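You operate a simulated robot arm through the tools that you are given. There is no shell and no other tool. Be economical: measure what you need, move in short steps, check, and stop when the job is done.

Carry out the task below with a simulated robot arm. There is one attempt and no reset: what you move stays moved.

## Task
Take the sample cup from the top of the middle boards and put it in the yellow tray there.

The check looks at the end state, three seconds after you hand in, the way a careful person would. Anything else that was tipped, shoved, dropped, spilled or broken makes it a failure.

## Robot
A 7-joint arm with a two-finger parallel gripper, fixed in place. Base frame: the origin is at the foot of the arm, x ahead of it, y to its left, z up; the work surface is at about z = 0. Units: mm, rad, N and s.
With the tool pointing down near the work surface it reaches from about 220 to 580 mm from the base axis. Its first joint turns from -1.152 to 1.152 rad. Payload 2.5 kg.
Tool frame: the origin (TCP) lies between the finger pads and is the grasp point; the fingertips stand 23 mm ahead of it; z points along the fingers, y is the line along which they close. Largest opening 94 mm; finger width 38, thickness 10; the body of the gripper, 54 by 96 mm, starts 39 mm behind the TCP.
Orientation is that of the tool frame in the base frame, as a unit quaternion [x, y, z, w]. With the fingers straight down and closing along the base's y, the tool's x points along the base's -x, its y along +y and its z along -z.

## Interface
- The arm moves only by the tool apply_moves. Its argument "deltas" is a list of rows, each a list of 7 numbers: the shift along the tool's x, y, z in mm, then the turn, a rotation vector about the tool's x, y, z in rad, then the closure in counts, from 0 (fully open) to 255 (shut). In form: [[tx, ty, tz, rx, ry, rz, hand], ...]. A call has 1 to 12 rows; each row is the pose to reach, as a shift and turn from the pose commanded when the call began, along the tool's axes at that moment. A row lasts 0.2 s, in which the tool goes at most 50 mm and 0.15 rad; a call with a longer step from one row to the next is refused whole, and so is a gripper value outside its range. A pose out of reach is approached as far as the arm can. The call stops where the force on the tool passes 40 N (or 10 N more than at its start, if that is more) or the arm is blocked; 0.2 s more then pass. Each finger travels about 108 mm/s and halts on what it meets, pressing with about 23 N; the grip force reading is that of the motor and also rises with nothing between the fingers. The clock runs only during rows and for 0.2 s after the last one: add rows that repeat a pose to give the fingers time. The reply holds the time, the measured pose of the TCP, the force on the tool along the base axes, the opening and the grip force, in the units named above and with some noise, and new pictures: "show" is both (left out), scene, wrist or none.
- Cameras (640 x 400 px; columns grow to the right, rows downward): "scene" is fixed at [122.4, -413.8, 537.8]; the picture's right is [0.80, -0.60, 0.00], its down [-0.39, -0.52, -0.76] and it looks along [0.46, 0.61, -0.65] (base axes); focal length 291 px, centre (320, 200). "wrist" rides on the gripper at [86, 16, -74] in the tool frame; the picture's right is [-0.18, 0.98, 0.00], its down [-0.58, -0.11, -0.81] and it looks along [-0.79, -0.15, 0.59] (tool axes); focal length 243 px, centre (320, 200). There is no depth. A picture from a camera that has moved, and an enlarged one, comes with that camera's place and axes in the base frame and with its lens.
- enlarge(camera, box): a new picture of the part [left, top, right, bottom] of that camera's present view, enlarged. It takes no simulated time.
- job_done(): hands the job in; it is judged then, once.

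Work in short steps. Places have to be worked out from the pictures, the camera data and where the tool is seen: move nearer, look again, correct. Check each grasp and each placing, and mend what went wrong. You have 90 turns and 170 pictures in all, those below and enlarged ones among them. Open the gripper and draw the arm clear of the work before you hand the job in, unless the task says otherwise; then end with one line.

The tools are called after "Request:" as a command line: name --pt "numbers of a row" for each row, then --argument value for the rest, lists and objects as JSON in quotes. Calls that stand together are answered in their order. apply_moves: Moves the arm, as the interface text tells. Its arguments: {"type":"object","properties":{"deltas":{"type":"array","items":{"type":"array","items":{"type":"number"}}},"show":{"type":"string","enum":["both","scene","wrist","none"]}},"required":["deltas"]} The other tools are called the same way: enlarge (camera, box) takes an enlarged picture of a part of a camera's view; job_done () hands the job in.

At the start:

```text
time: 0.0
tcp_pos: [322.0, -13.1, 297.3]
ee_rot: [0.0, 1.0, 0.0, 0.0]
wrist_force: [-0.5, 0.1, 0.0]
gripper_width: 94.1
grip_force: 0.0
```

scene: 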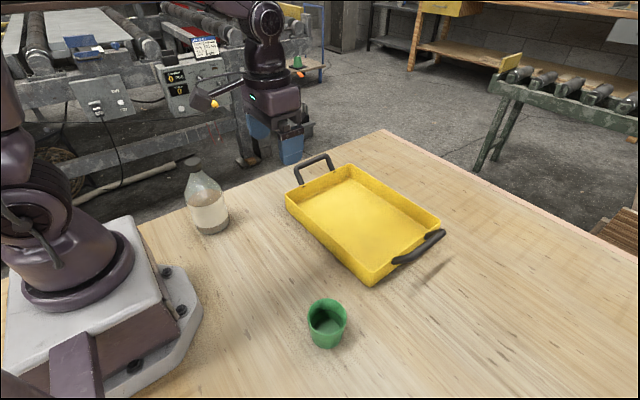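
wrist: 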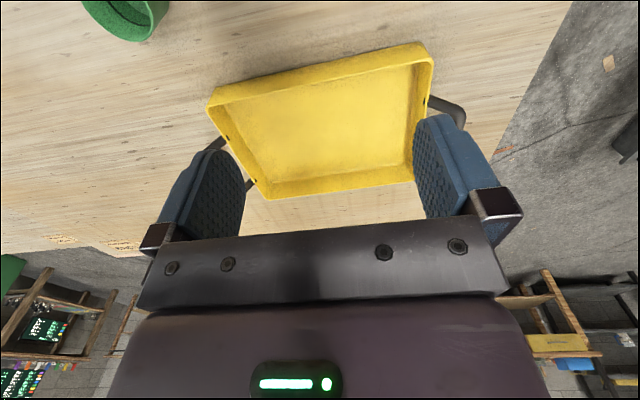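

The green cup is near the front of the table and the tray is behind it. I'll enlarge both to measure them.

Request:
enlarge --camera "scene" --box '[280, 280, 376, 360]'

Request:
enlarge --camera "scene" --box '[270, 140, 462, 290]'

```text
5.00 times, centred on (328, 320) of scene
camera zoom: at [122.4, -413.8, 537.8], right [0.8, -0.6, 0.0], down [-0.39, -0.52, -0.76], along [0.46, 0.61, -0.65], focal length 1455 px, centre (280, -400)
```

zoom: 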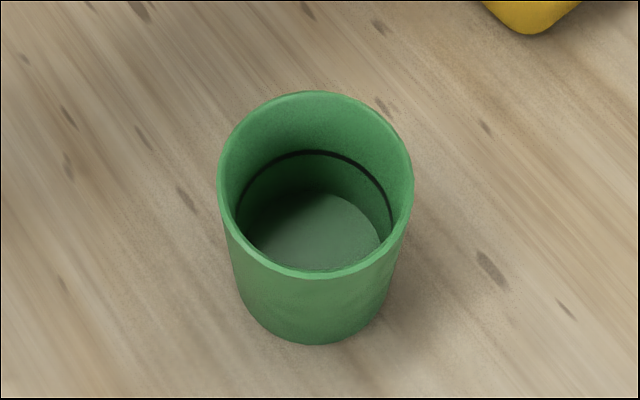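

```text
2.67 times, centred on (366, 215) of scene
camera zoom: at [122.4, -413.8, 537.8], right [0.8, -0.6, 0.0], down [-0.39, -0.52, -0.76], along [0.46, 0.61, -0.65], focal length 776 px, centre (197, 160)
```

zoom: 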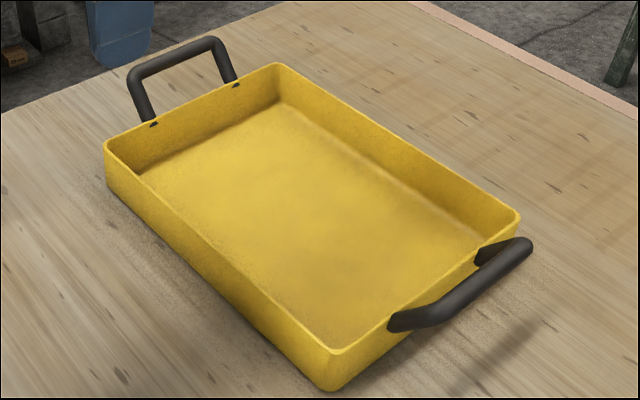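

I estimate the cup at about (284, -220), roughly 58 mm tall with a 68 mm rim. The tray spans x 418–655 and y -187 to 130. I'll move to a hover point above the cup.

Request:
apply_moves --pt "4 -25 12 0 0 0 0" --pt "10 -60 35 0 0 0 0" --pt "17 -95 60 0 0 0 0" --pt "24 -130 85 0 0 0 0" --pt "31 -165 110 0 0 0 0" --pt "36 -192 130 0 0 0 0" --pt "38 -207 147 0 0 0 0" --pt "38 -207 147 0 0 0 0"

```text
time: 1.8
tcp_pos: [285.3, -223.3, 149.8]
ee_rot: [0.0, 1.0, 0.0, 0.0]
wrist_force: [-0.3, -0.2, 0.5]
gripper_width: 94.0
grip_force: 0.1
camera wrist: at [197.5, -207.9, 223.6], right [0.18, 0.98, 0.0], down [0.58, -0.11, 0.81], along [0.79, -0.15, -0.59], focal length 243 px, centre (320, 200)
```

scene: 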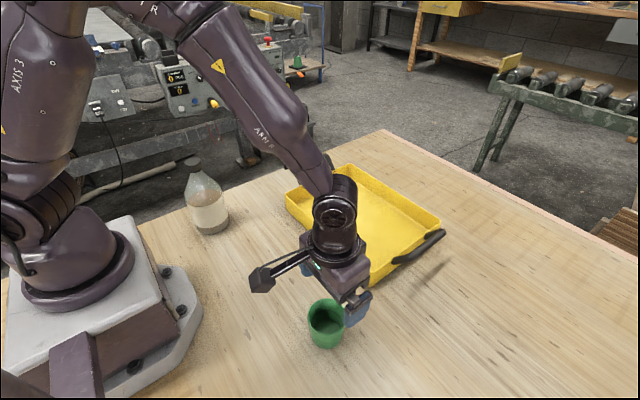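
wrist: 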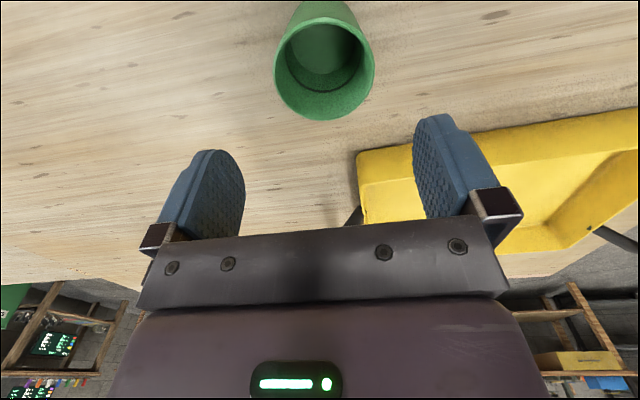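

The wrist view puts the rim centre near (279, -220), which roughly agrees with the scene camera. I'll shift slightly and descend until the fingertips are just above the rim, then check again.

Request:
apply_moves --pt "3 1 20 0 0 0 0" --pt "4 2 40 0 0 0 0" --pt "4 2 55 0 0 0 0" --pt "4 2 55 0 0 0 0"

Request:
enlarge --camera "scene" --box '[270, 270, 398, 350]'

```text
time: 2.8
tcp_pos: [279.9, -220.5, 94.1]
ee_rot: [0.0, 1.0, 0.0, 0.001]
wrist_force: [-0.2, 1.3, 0.4]
gripper_width: 93.9
grip_force: 0.0
camera wrist: at [193.3, -205.0, 169.3], right [0.18, 0.98, 0.0], down [0.58, -0.11, 0.81], along [0.79, -0.15, -0.59], focal length 243 px, centre (320, 200)
```

scene: 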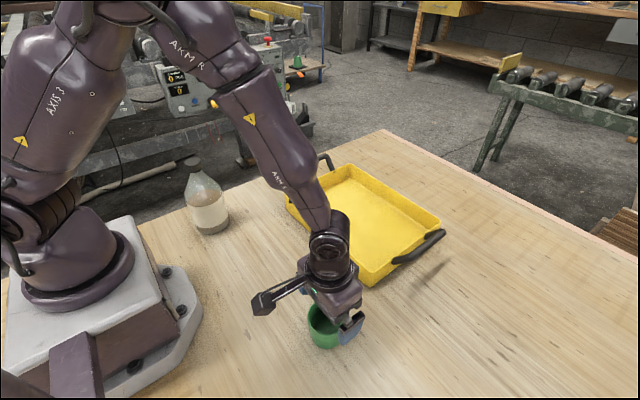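
wrist: 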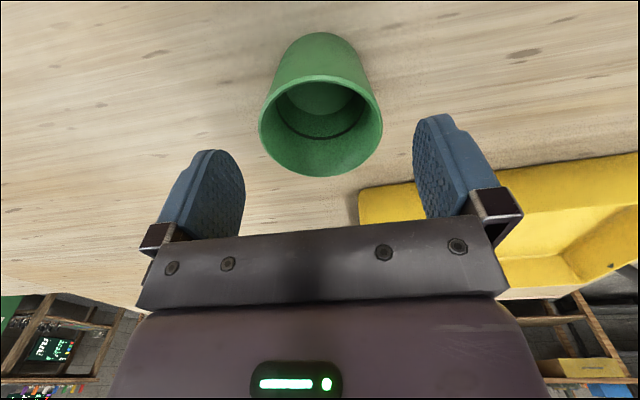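

```text
5.00 times, centred on (334, 310) of scene
camera zoom: at [122.4, -413.8, 537.8], right [0.8, -0.6, 0.0], down [-0.39, -0.52, -0.76], along [0.46, 0.61, -0.65], focal length 1455 px, centre (250, -350)
```

zoom: 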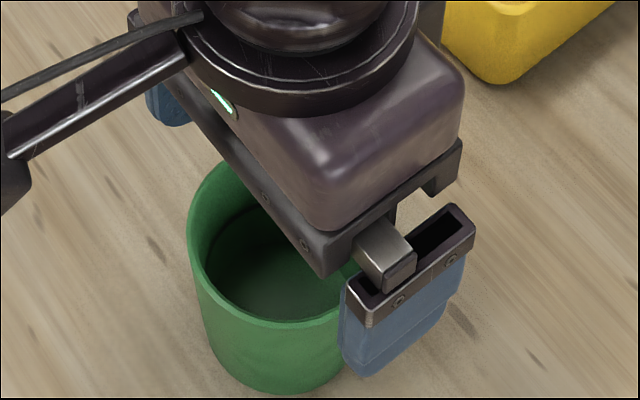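

The cup is centred between the fingers in y at about -220, and x is about 281. I'll descend to TCP z ≈ 35, keeping the fingers open.

Request:
apply_moves --pt "-1 0 15 0 0 0 0" --pt "-1 0 30 0 0 0 0" --pt "-1 0 45 0 0 0 0" --pt "-1 0 59 0 0 0 0" --pt "-1 0 59 0 0 0 0"

```text
time: 4.0
tcp_pos: [284.1, -220.5, 35.2]
ee_rot: [0.0, 1.0, 0.0, 0.0]
wrist_force: [0.3, 0.3, -0.4]
gripper_width: 94.0
grip_force: 0.1
camera wrist: at [195.8, -204.3, 111.2], right [0.18, 0.98, 0.0], down [0.58, -0.11, 0.81], along [0.79, -0.15, -0.59], focal length 243 px, centre (320, 200)
```

scene: 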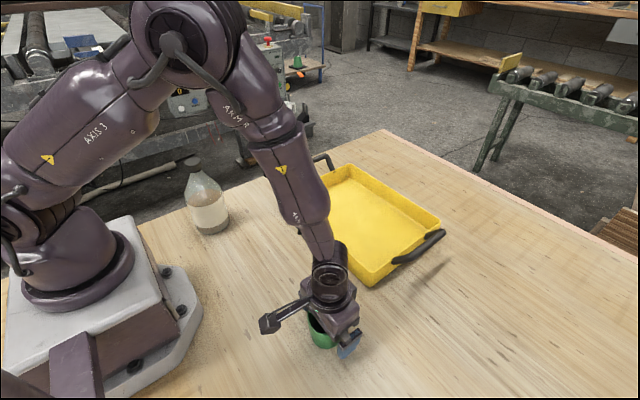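
wrist: 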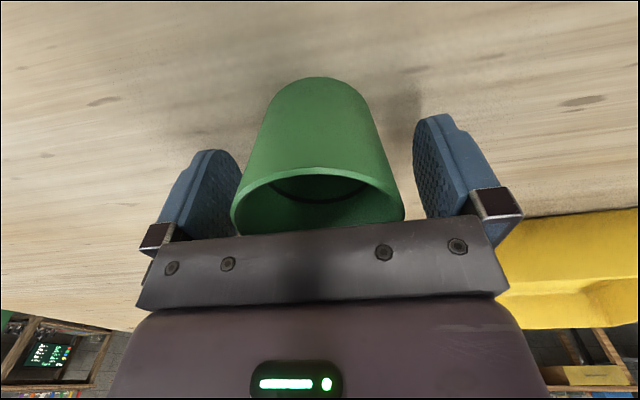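

The cup sits between the fingers with even gaps, and its rim is below the gripper body. I'll close gently on it.

Request:
apply_moves --pt "2 0 0 0 0 0 30" --pt "2 0 0 0 0 0 60" --pt "2 0 0 0 0 0 90" --pt "2 0 0 0 0 0 120" --pt "2 0 0 0 0 0 150" --pt "2 0 0 0 0 0 150"

```text
time: 5.4
tcp_pos: [279.9, -219.9, 35.2]
ee_rot: [-0.001, 1.0, 0.001, 0.0]
wrist_force: [0.7, 0.2, 0.5]
gripper_width: 65.9
grip_force: 22.4
camera wrist: at [193.6, -203.8, 110.9], right [0.18, 0.98, 0.0], down [0.58, -0.11, 0.81], along [0.79, -0.15, -0.59], focal length 243 px, centre (320, 200)
```

scene: 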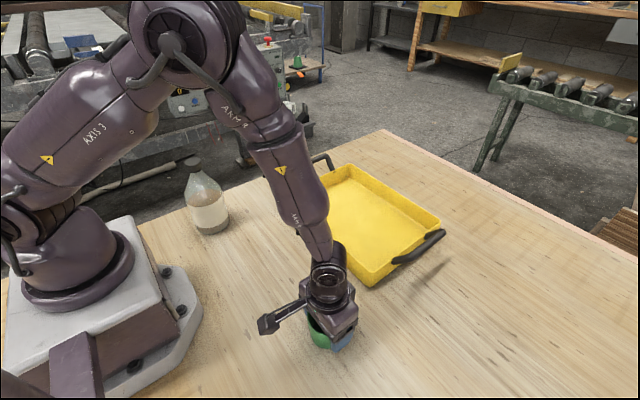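
wrist: 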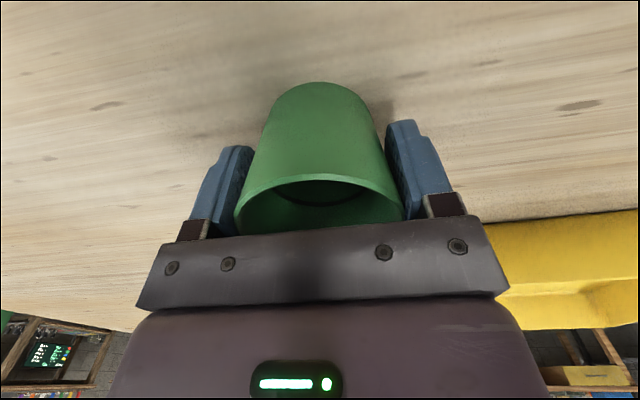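

The fingers hold the cup at 65.9 mm opening and 22 N. I'll lift a little and check that it stays put.

Request:
apply_moves --pt "0 0 -5 0 0 0 170" --pt "0 0 -15 0 0 0 170" --pt "0 0 -30 0 0 0 170" --pt "0 0 -30 0 0 0 170"

```text
time: 6.4
tcp_pos: [280.4, -219.3, 65.8]
ee_rot: [0.0, 1.0, 0.0, 0.0]
wrist_force: [0.3, 0.3, 0.1]
gripper_width: 65.9
grip_force: 23.1
camera wrist: at [193.9, -203.5, 140.6], right [0.18, 0.98, 0.0], down [0.58, -0.11, 0.81], along [0.79, -0.15, -0.59], focal length 243 px, centre (320, 200)
```

scene: 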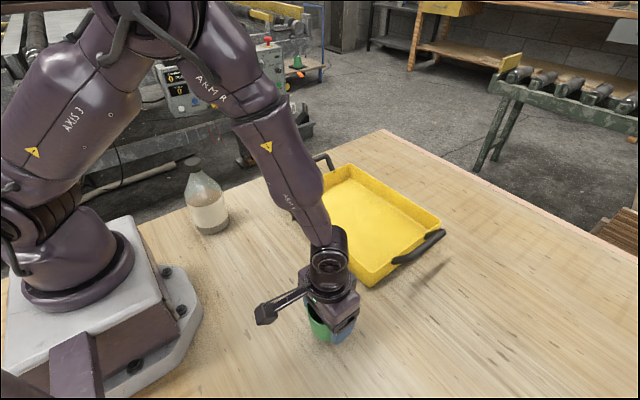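
wrist: 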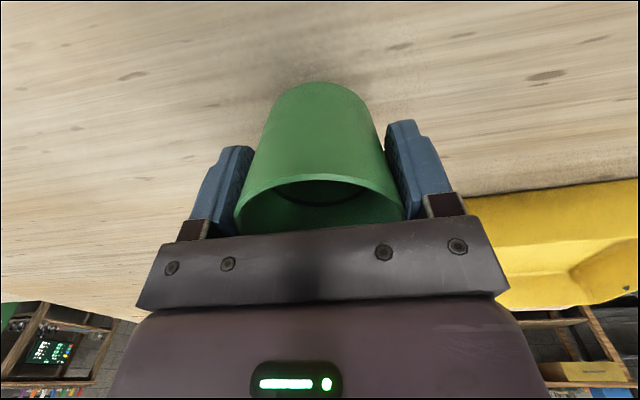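

The cup is rising with the gripper and hasn't shifted in it. Next I'll lift it above tray height and carry it to about (495, -45).

Request:
apply_moves --pt "0 0 -25 0 0 0 170" --pt "0 0 -55 0 0 0 170" --pt "-12 10 -80 0 0 0 170" --pt "-40 32 -85 0 0 0 170" --pt "-68 55 -85 0 0 0 170" --pt "-96 78 -85 0 0 0 170" --pt "-124 101 -85 0 0 0 170" --pt "-152 124 -85 0 0 0 170" --pt "-180 147 -85 0 0 0 170" --pt "-203 166 -85 0 0 0 170" --pt "-215 175 -85 0 0 0 170" --pt "-215 175 -85 0 0 0 170"

```text
time: 9.0
tcp_pos: [496.4, -44.6, 152.0]
ee_rot: [-0.001, 1.0, 0.0, 0.0]
wrist_force: [0.0, 0.5, -0.2]
gripper_width: 66.0
grip_force: 23.1
camera wrist: at [409.2, -28.5, 226.5], right [0.18, 0.98, 0.0], down [0.58, -0.11, 0.81], along [0.79, -0.15, -0.59], focal length 243 px, centre (320, 200)
```

scene: 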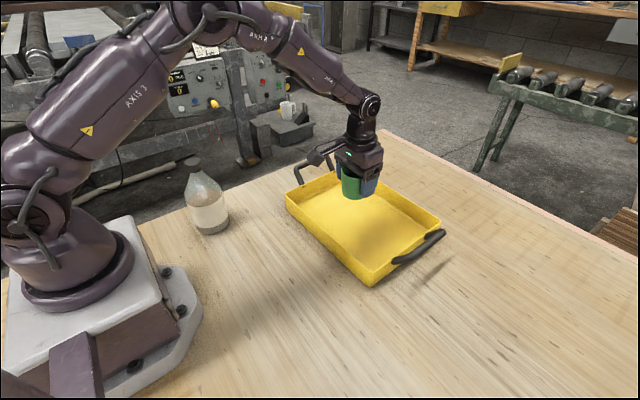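
wrist: 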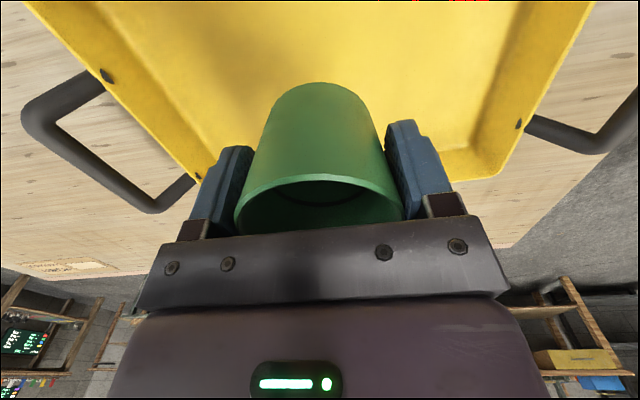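

The cup is above the tray's interior, well away from the walls. I'll descend to about 15 mm above the floor.

Request:
apply_moves --pt "0 0 20 0 0 0 170" --pt "0 0 45 0 0 0 170" --pt "0 0 70 0 0 0 170" --pt "0 0 88 0 0 0 170" --pt "0 0 97 0 0 0 170" --pt "0 0 97 0 0 0 170"

Request:
enlarge --camera "scene" --box '[290, 140, 418, 220]'

```text
time: 10.4
tcp_pos: [496.0, -42.8, 55.2]
ee_rot: [0.0, 1.0, 0.001, 0.001]
wrist_force: [0.2, -0.5, -0.7]
gripper_width: 65.9
grip_force: 23.1
camera wrist: at [408.5, -27.5, 129.2], right [0.18, 0.98, 0.0], down [0.58, -0.11, 0.81], along [0.79, -0.15, -0.59], focal length 243 px, centre (320, 200)
```

scene: 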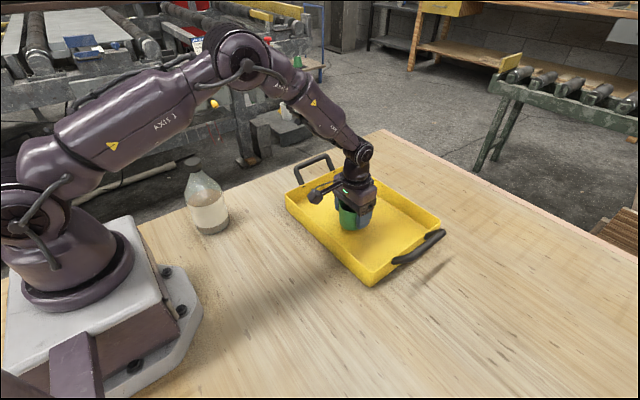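
wrist: 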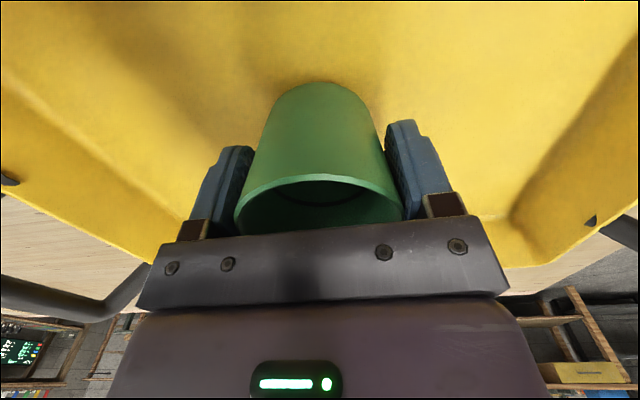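

```text
5.00 times, centred on (354, 180) of scene
camera zoom: at [122.4, -413.8, 537.8], right [0.8, -0.6, 0.0], down [-0.39, -0.52, -0.76], along [0.46, 0.61, -0.65], focal length 1455 px, centre (150, 300)
```

zoom: 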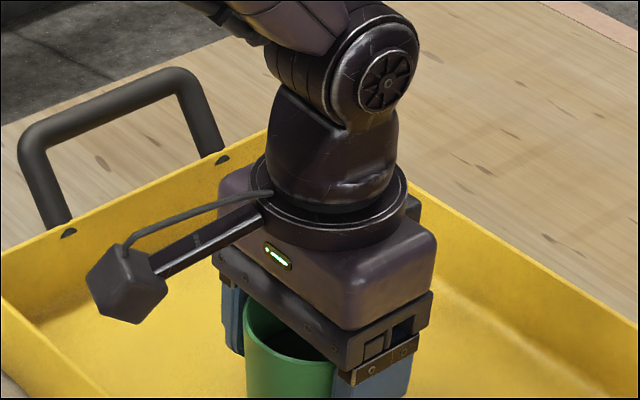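

The bottom of the cup is about 15 mm above the tray floor. I'll lower it in small steps and watch the force.

Request:
apply_moves --pt "0 0 4 0 0 0 170" --pt "0 0 8 0 0 0 170" --pt "0 0 11 0 0 0 170" --pt "0 0 13 0 0 0 170" --pt "0 0 13 0 0 0 170" --show "scene"

Request:
enlarge --camera "scene" --box '[300, 170, 428, 250]'

```text
time: 11.6
tcp_pos: [496.0, -44.8, 41.1]
ee_rot: [0.001, 1.0, -0.001, 0.001]
wrist_force: [-3.2, -0.3, 8.3]
gripper_width: 66.2
grip_force: 23.5
```

scene: 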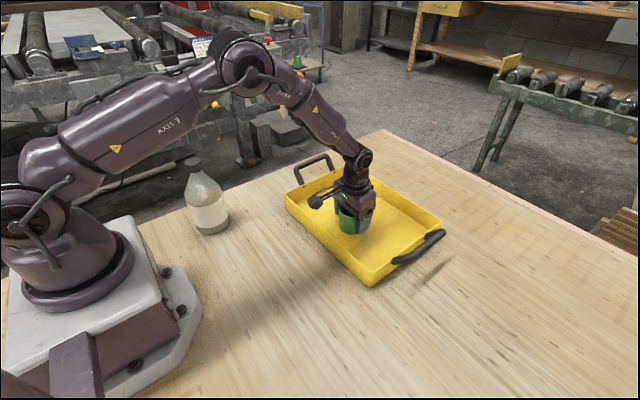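

```text
5.00 times, centred on (364, 210) of scene
camera zoom: at [122.3, -413.8, 537.8], right [0.8, -0.6, 0.0], down [-0.39, -0.52, -0.76], along [0.46, 0.61, -0.65], focal length 1455 px, centre (100, 150)
```

zoom: 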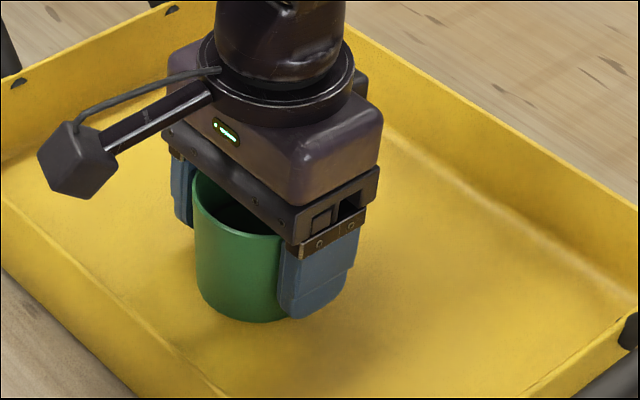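

The cup is resting on the floor, with 8 N of upward force. I'll back off 1 mm to relieve it and open the fingers gradually.

Request:
apply_moves --pt "0 0 -1 0 0 0 170" --pt "0 0 -1 0 0 0 75" --pt "0 0 -1 0 0 0 50" --pt "0 0 -1 0 0 0 20" --pt "0 0 -1 0 0 0 0" --pt "0 0 -1 0 0 0 0"

```text
time: 13.0
tcp_pos: [495.2, -43.9, 41.4]
ee_rot: [0.0, 1.0, 0.0, 0.0]
wrist_force: [0.7, -0.7, -0.2]
gripper_width: 93.9
grip_force: 0.1
camera wrist: at [407.7, -28.6, 116.1], right [0.18, 0.98, 0.0], down [0.58, -0.11, 0.81], along [0.79, -0.15, -0.59], focal length 243 px, centre (320, 200)
```

scene: 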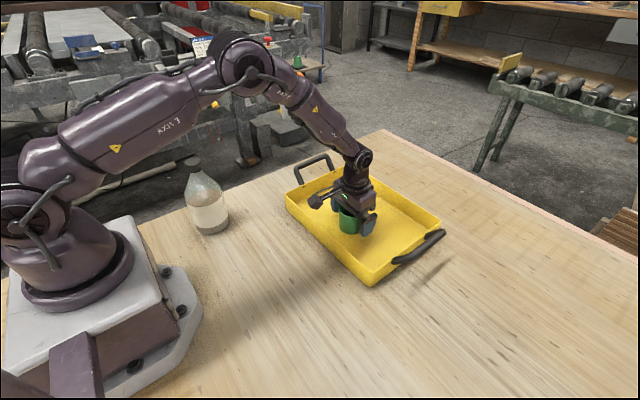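
wrist: 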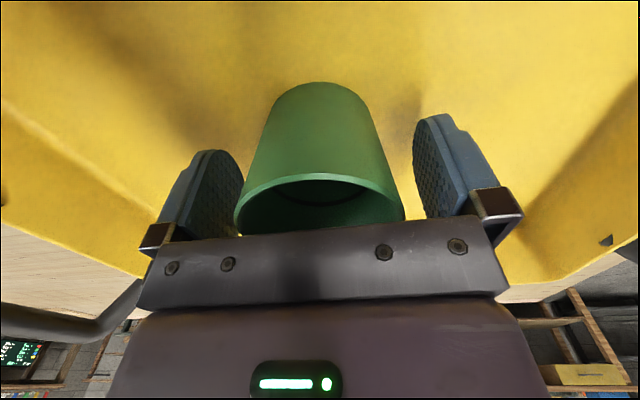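

The fingers are clear on both sides and the cup is standing upright. I'll go straight up and then pull back.

Request:
apply_moves --pt "0 0 -10 0 0 0 0" --pt "0 0 -30 0 0 0 0" --pt "0 0 -60 0 0 0 0" --pt "0 0 -95 0 0 0 0" --pt "0 0 -135 0 0 0 0" --pt "20 0 -170 0 0 0 0" --pt "55 0 -195 0 0 0 0" --pt "95 0 -215 0 0 0 0" --pt "135 0 -230 0 0 0 0" --pt "170 0 -235 0 0 0 0" --pt "170 0 -235 0 0 0 0"

Request:
enlarge --camera "scene" --box '[270, 140, 462, 290]'

```text
time: 15.4
tcp_pos: [325.0, -44.9, 277.0]
ee_rot: [0.0, 1.0, 0.001, 0.0]
wrist_force: [-0.2, -0.4, 1.1]
gripper_width: 93.8
grip_force: 0.0
camera wrist: at [238.3, -28.3, 351.6], right [0.18, 0.98, 0.0], down [0.58, -0.11, 0.81], along [0.79, -0.15, -0.59], focal length 243 px, centre (320, 200)
```

scene: 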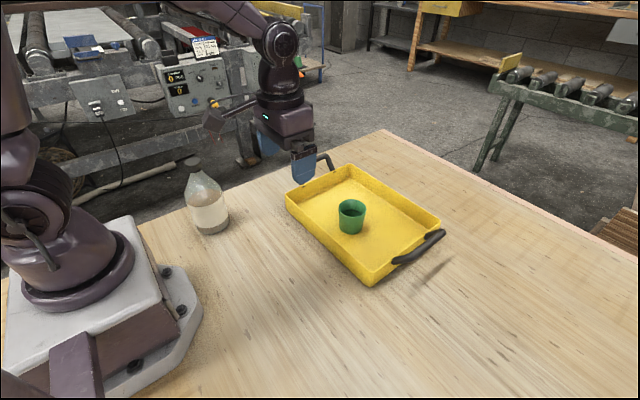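
wrist: 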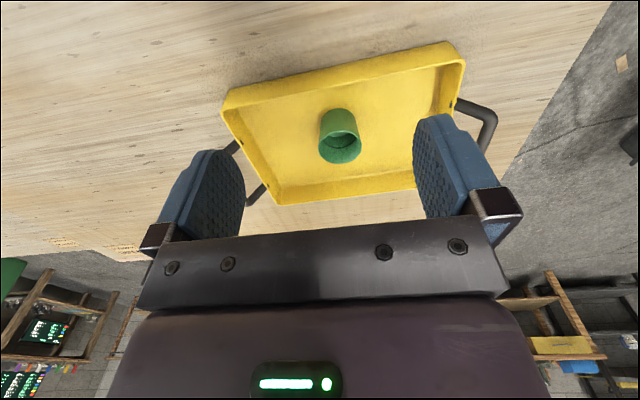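

```text
2.67 times, centred on (366, 215) of scene
camera zoom: at [122.4, -413.8, 537.8], right [0.8, -0.6, 0.0], down [-0.39, -0.52, -0.76], along [0.46, 0.61, -0.65], focal length 776 px, centre (197, 160)
```

zoom: 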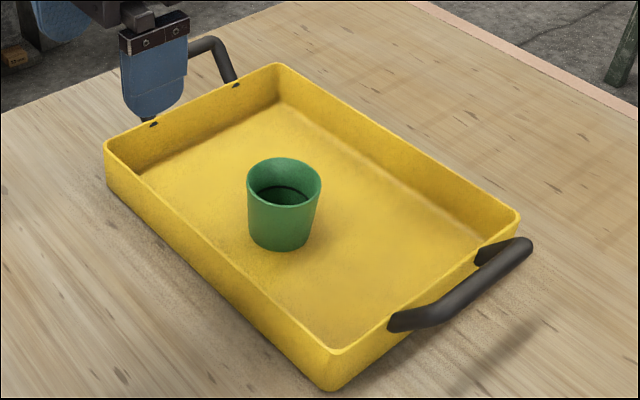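

The cup stands upright in the tray, the tray and bottle haven't moved, and the arm is clear with the gripper open. I'm handing the job in.

Request:
job_done

```text
The job is handed in.
```

The sample cup is standing upright in the yellow tray; the tray and bottle are where they were, and the arm is clear with its gripper open.
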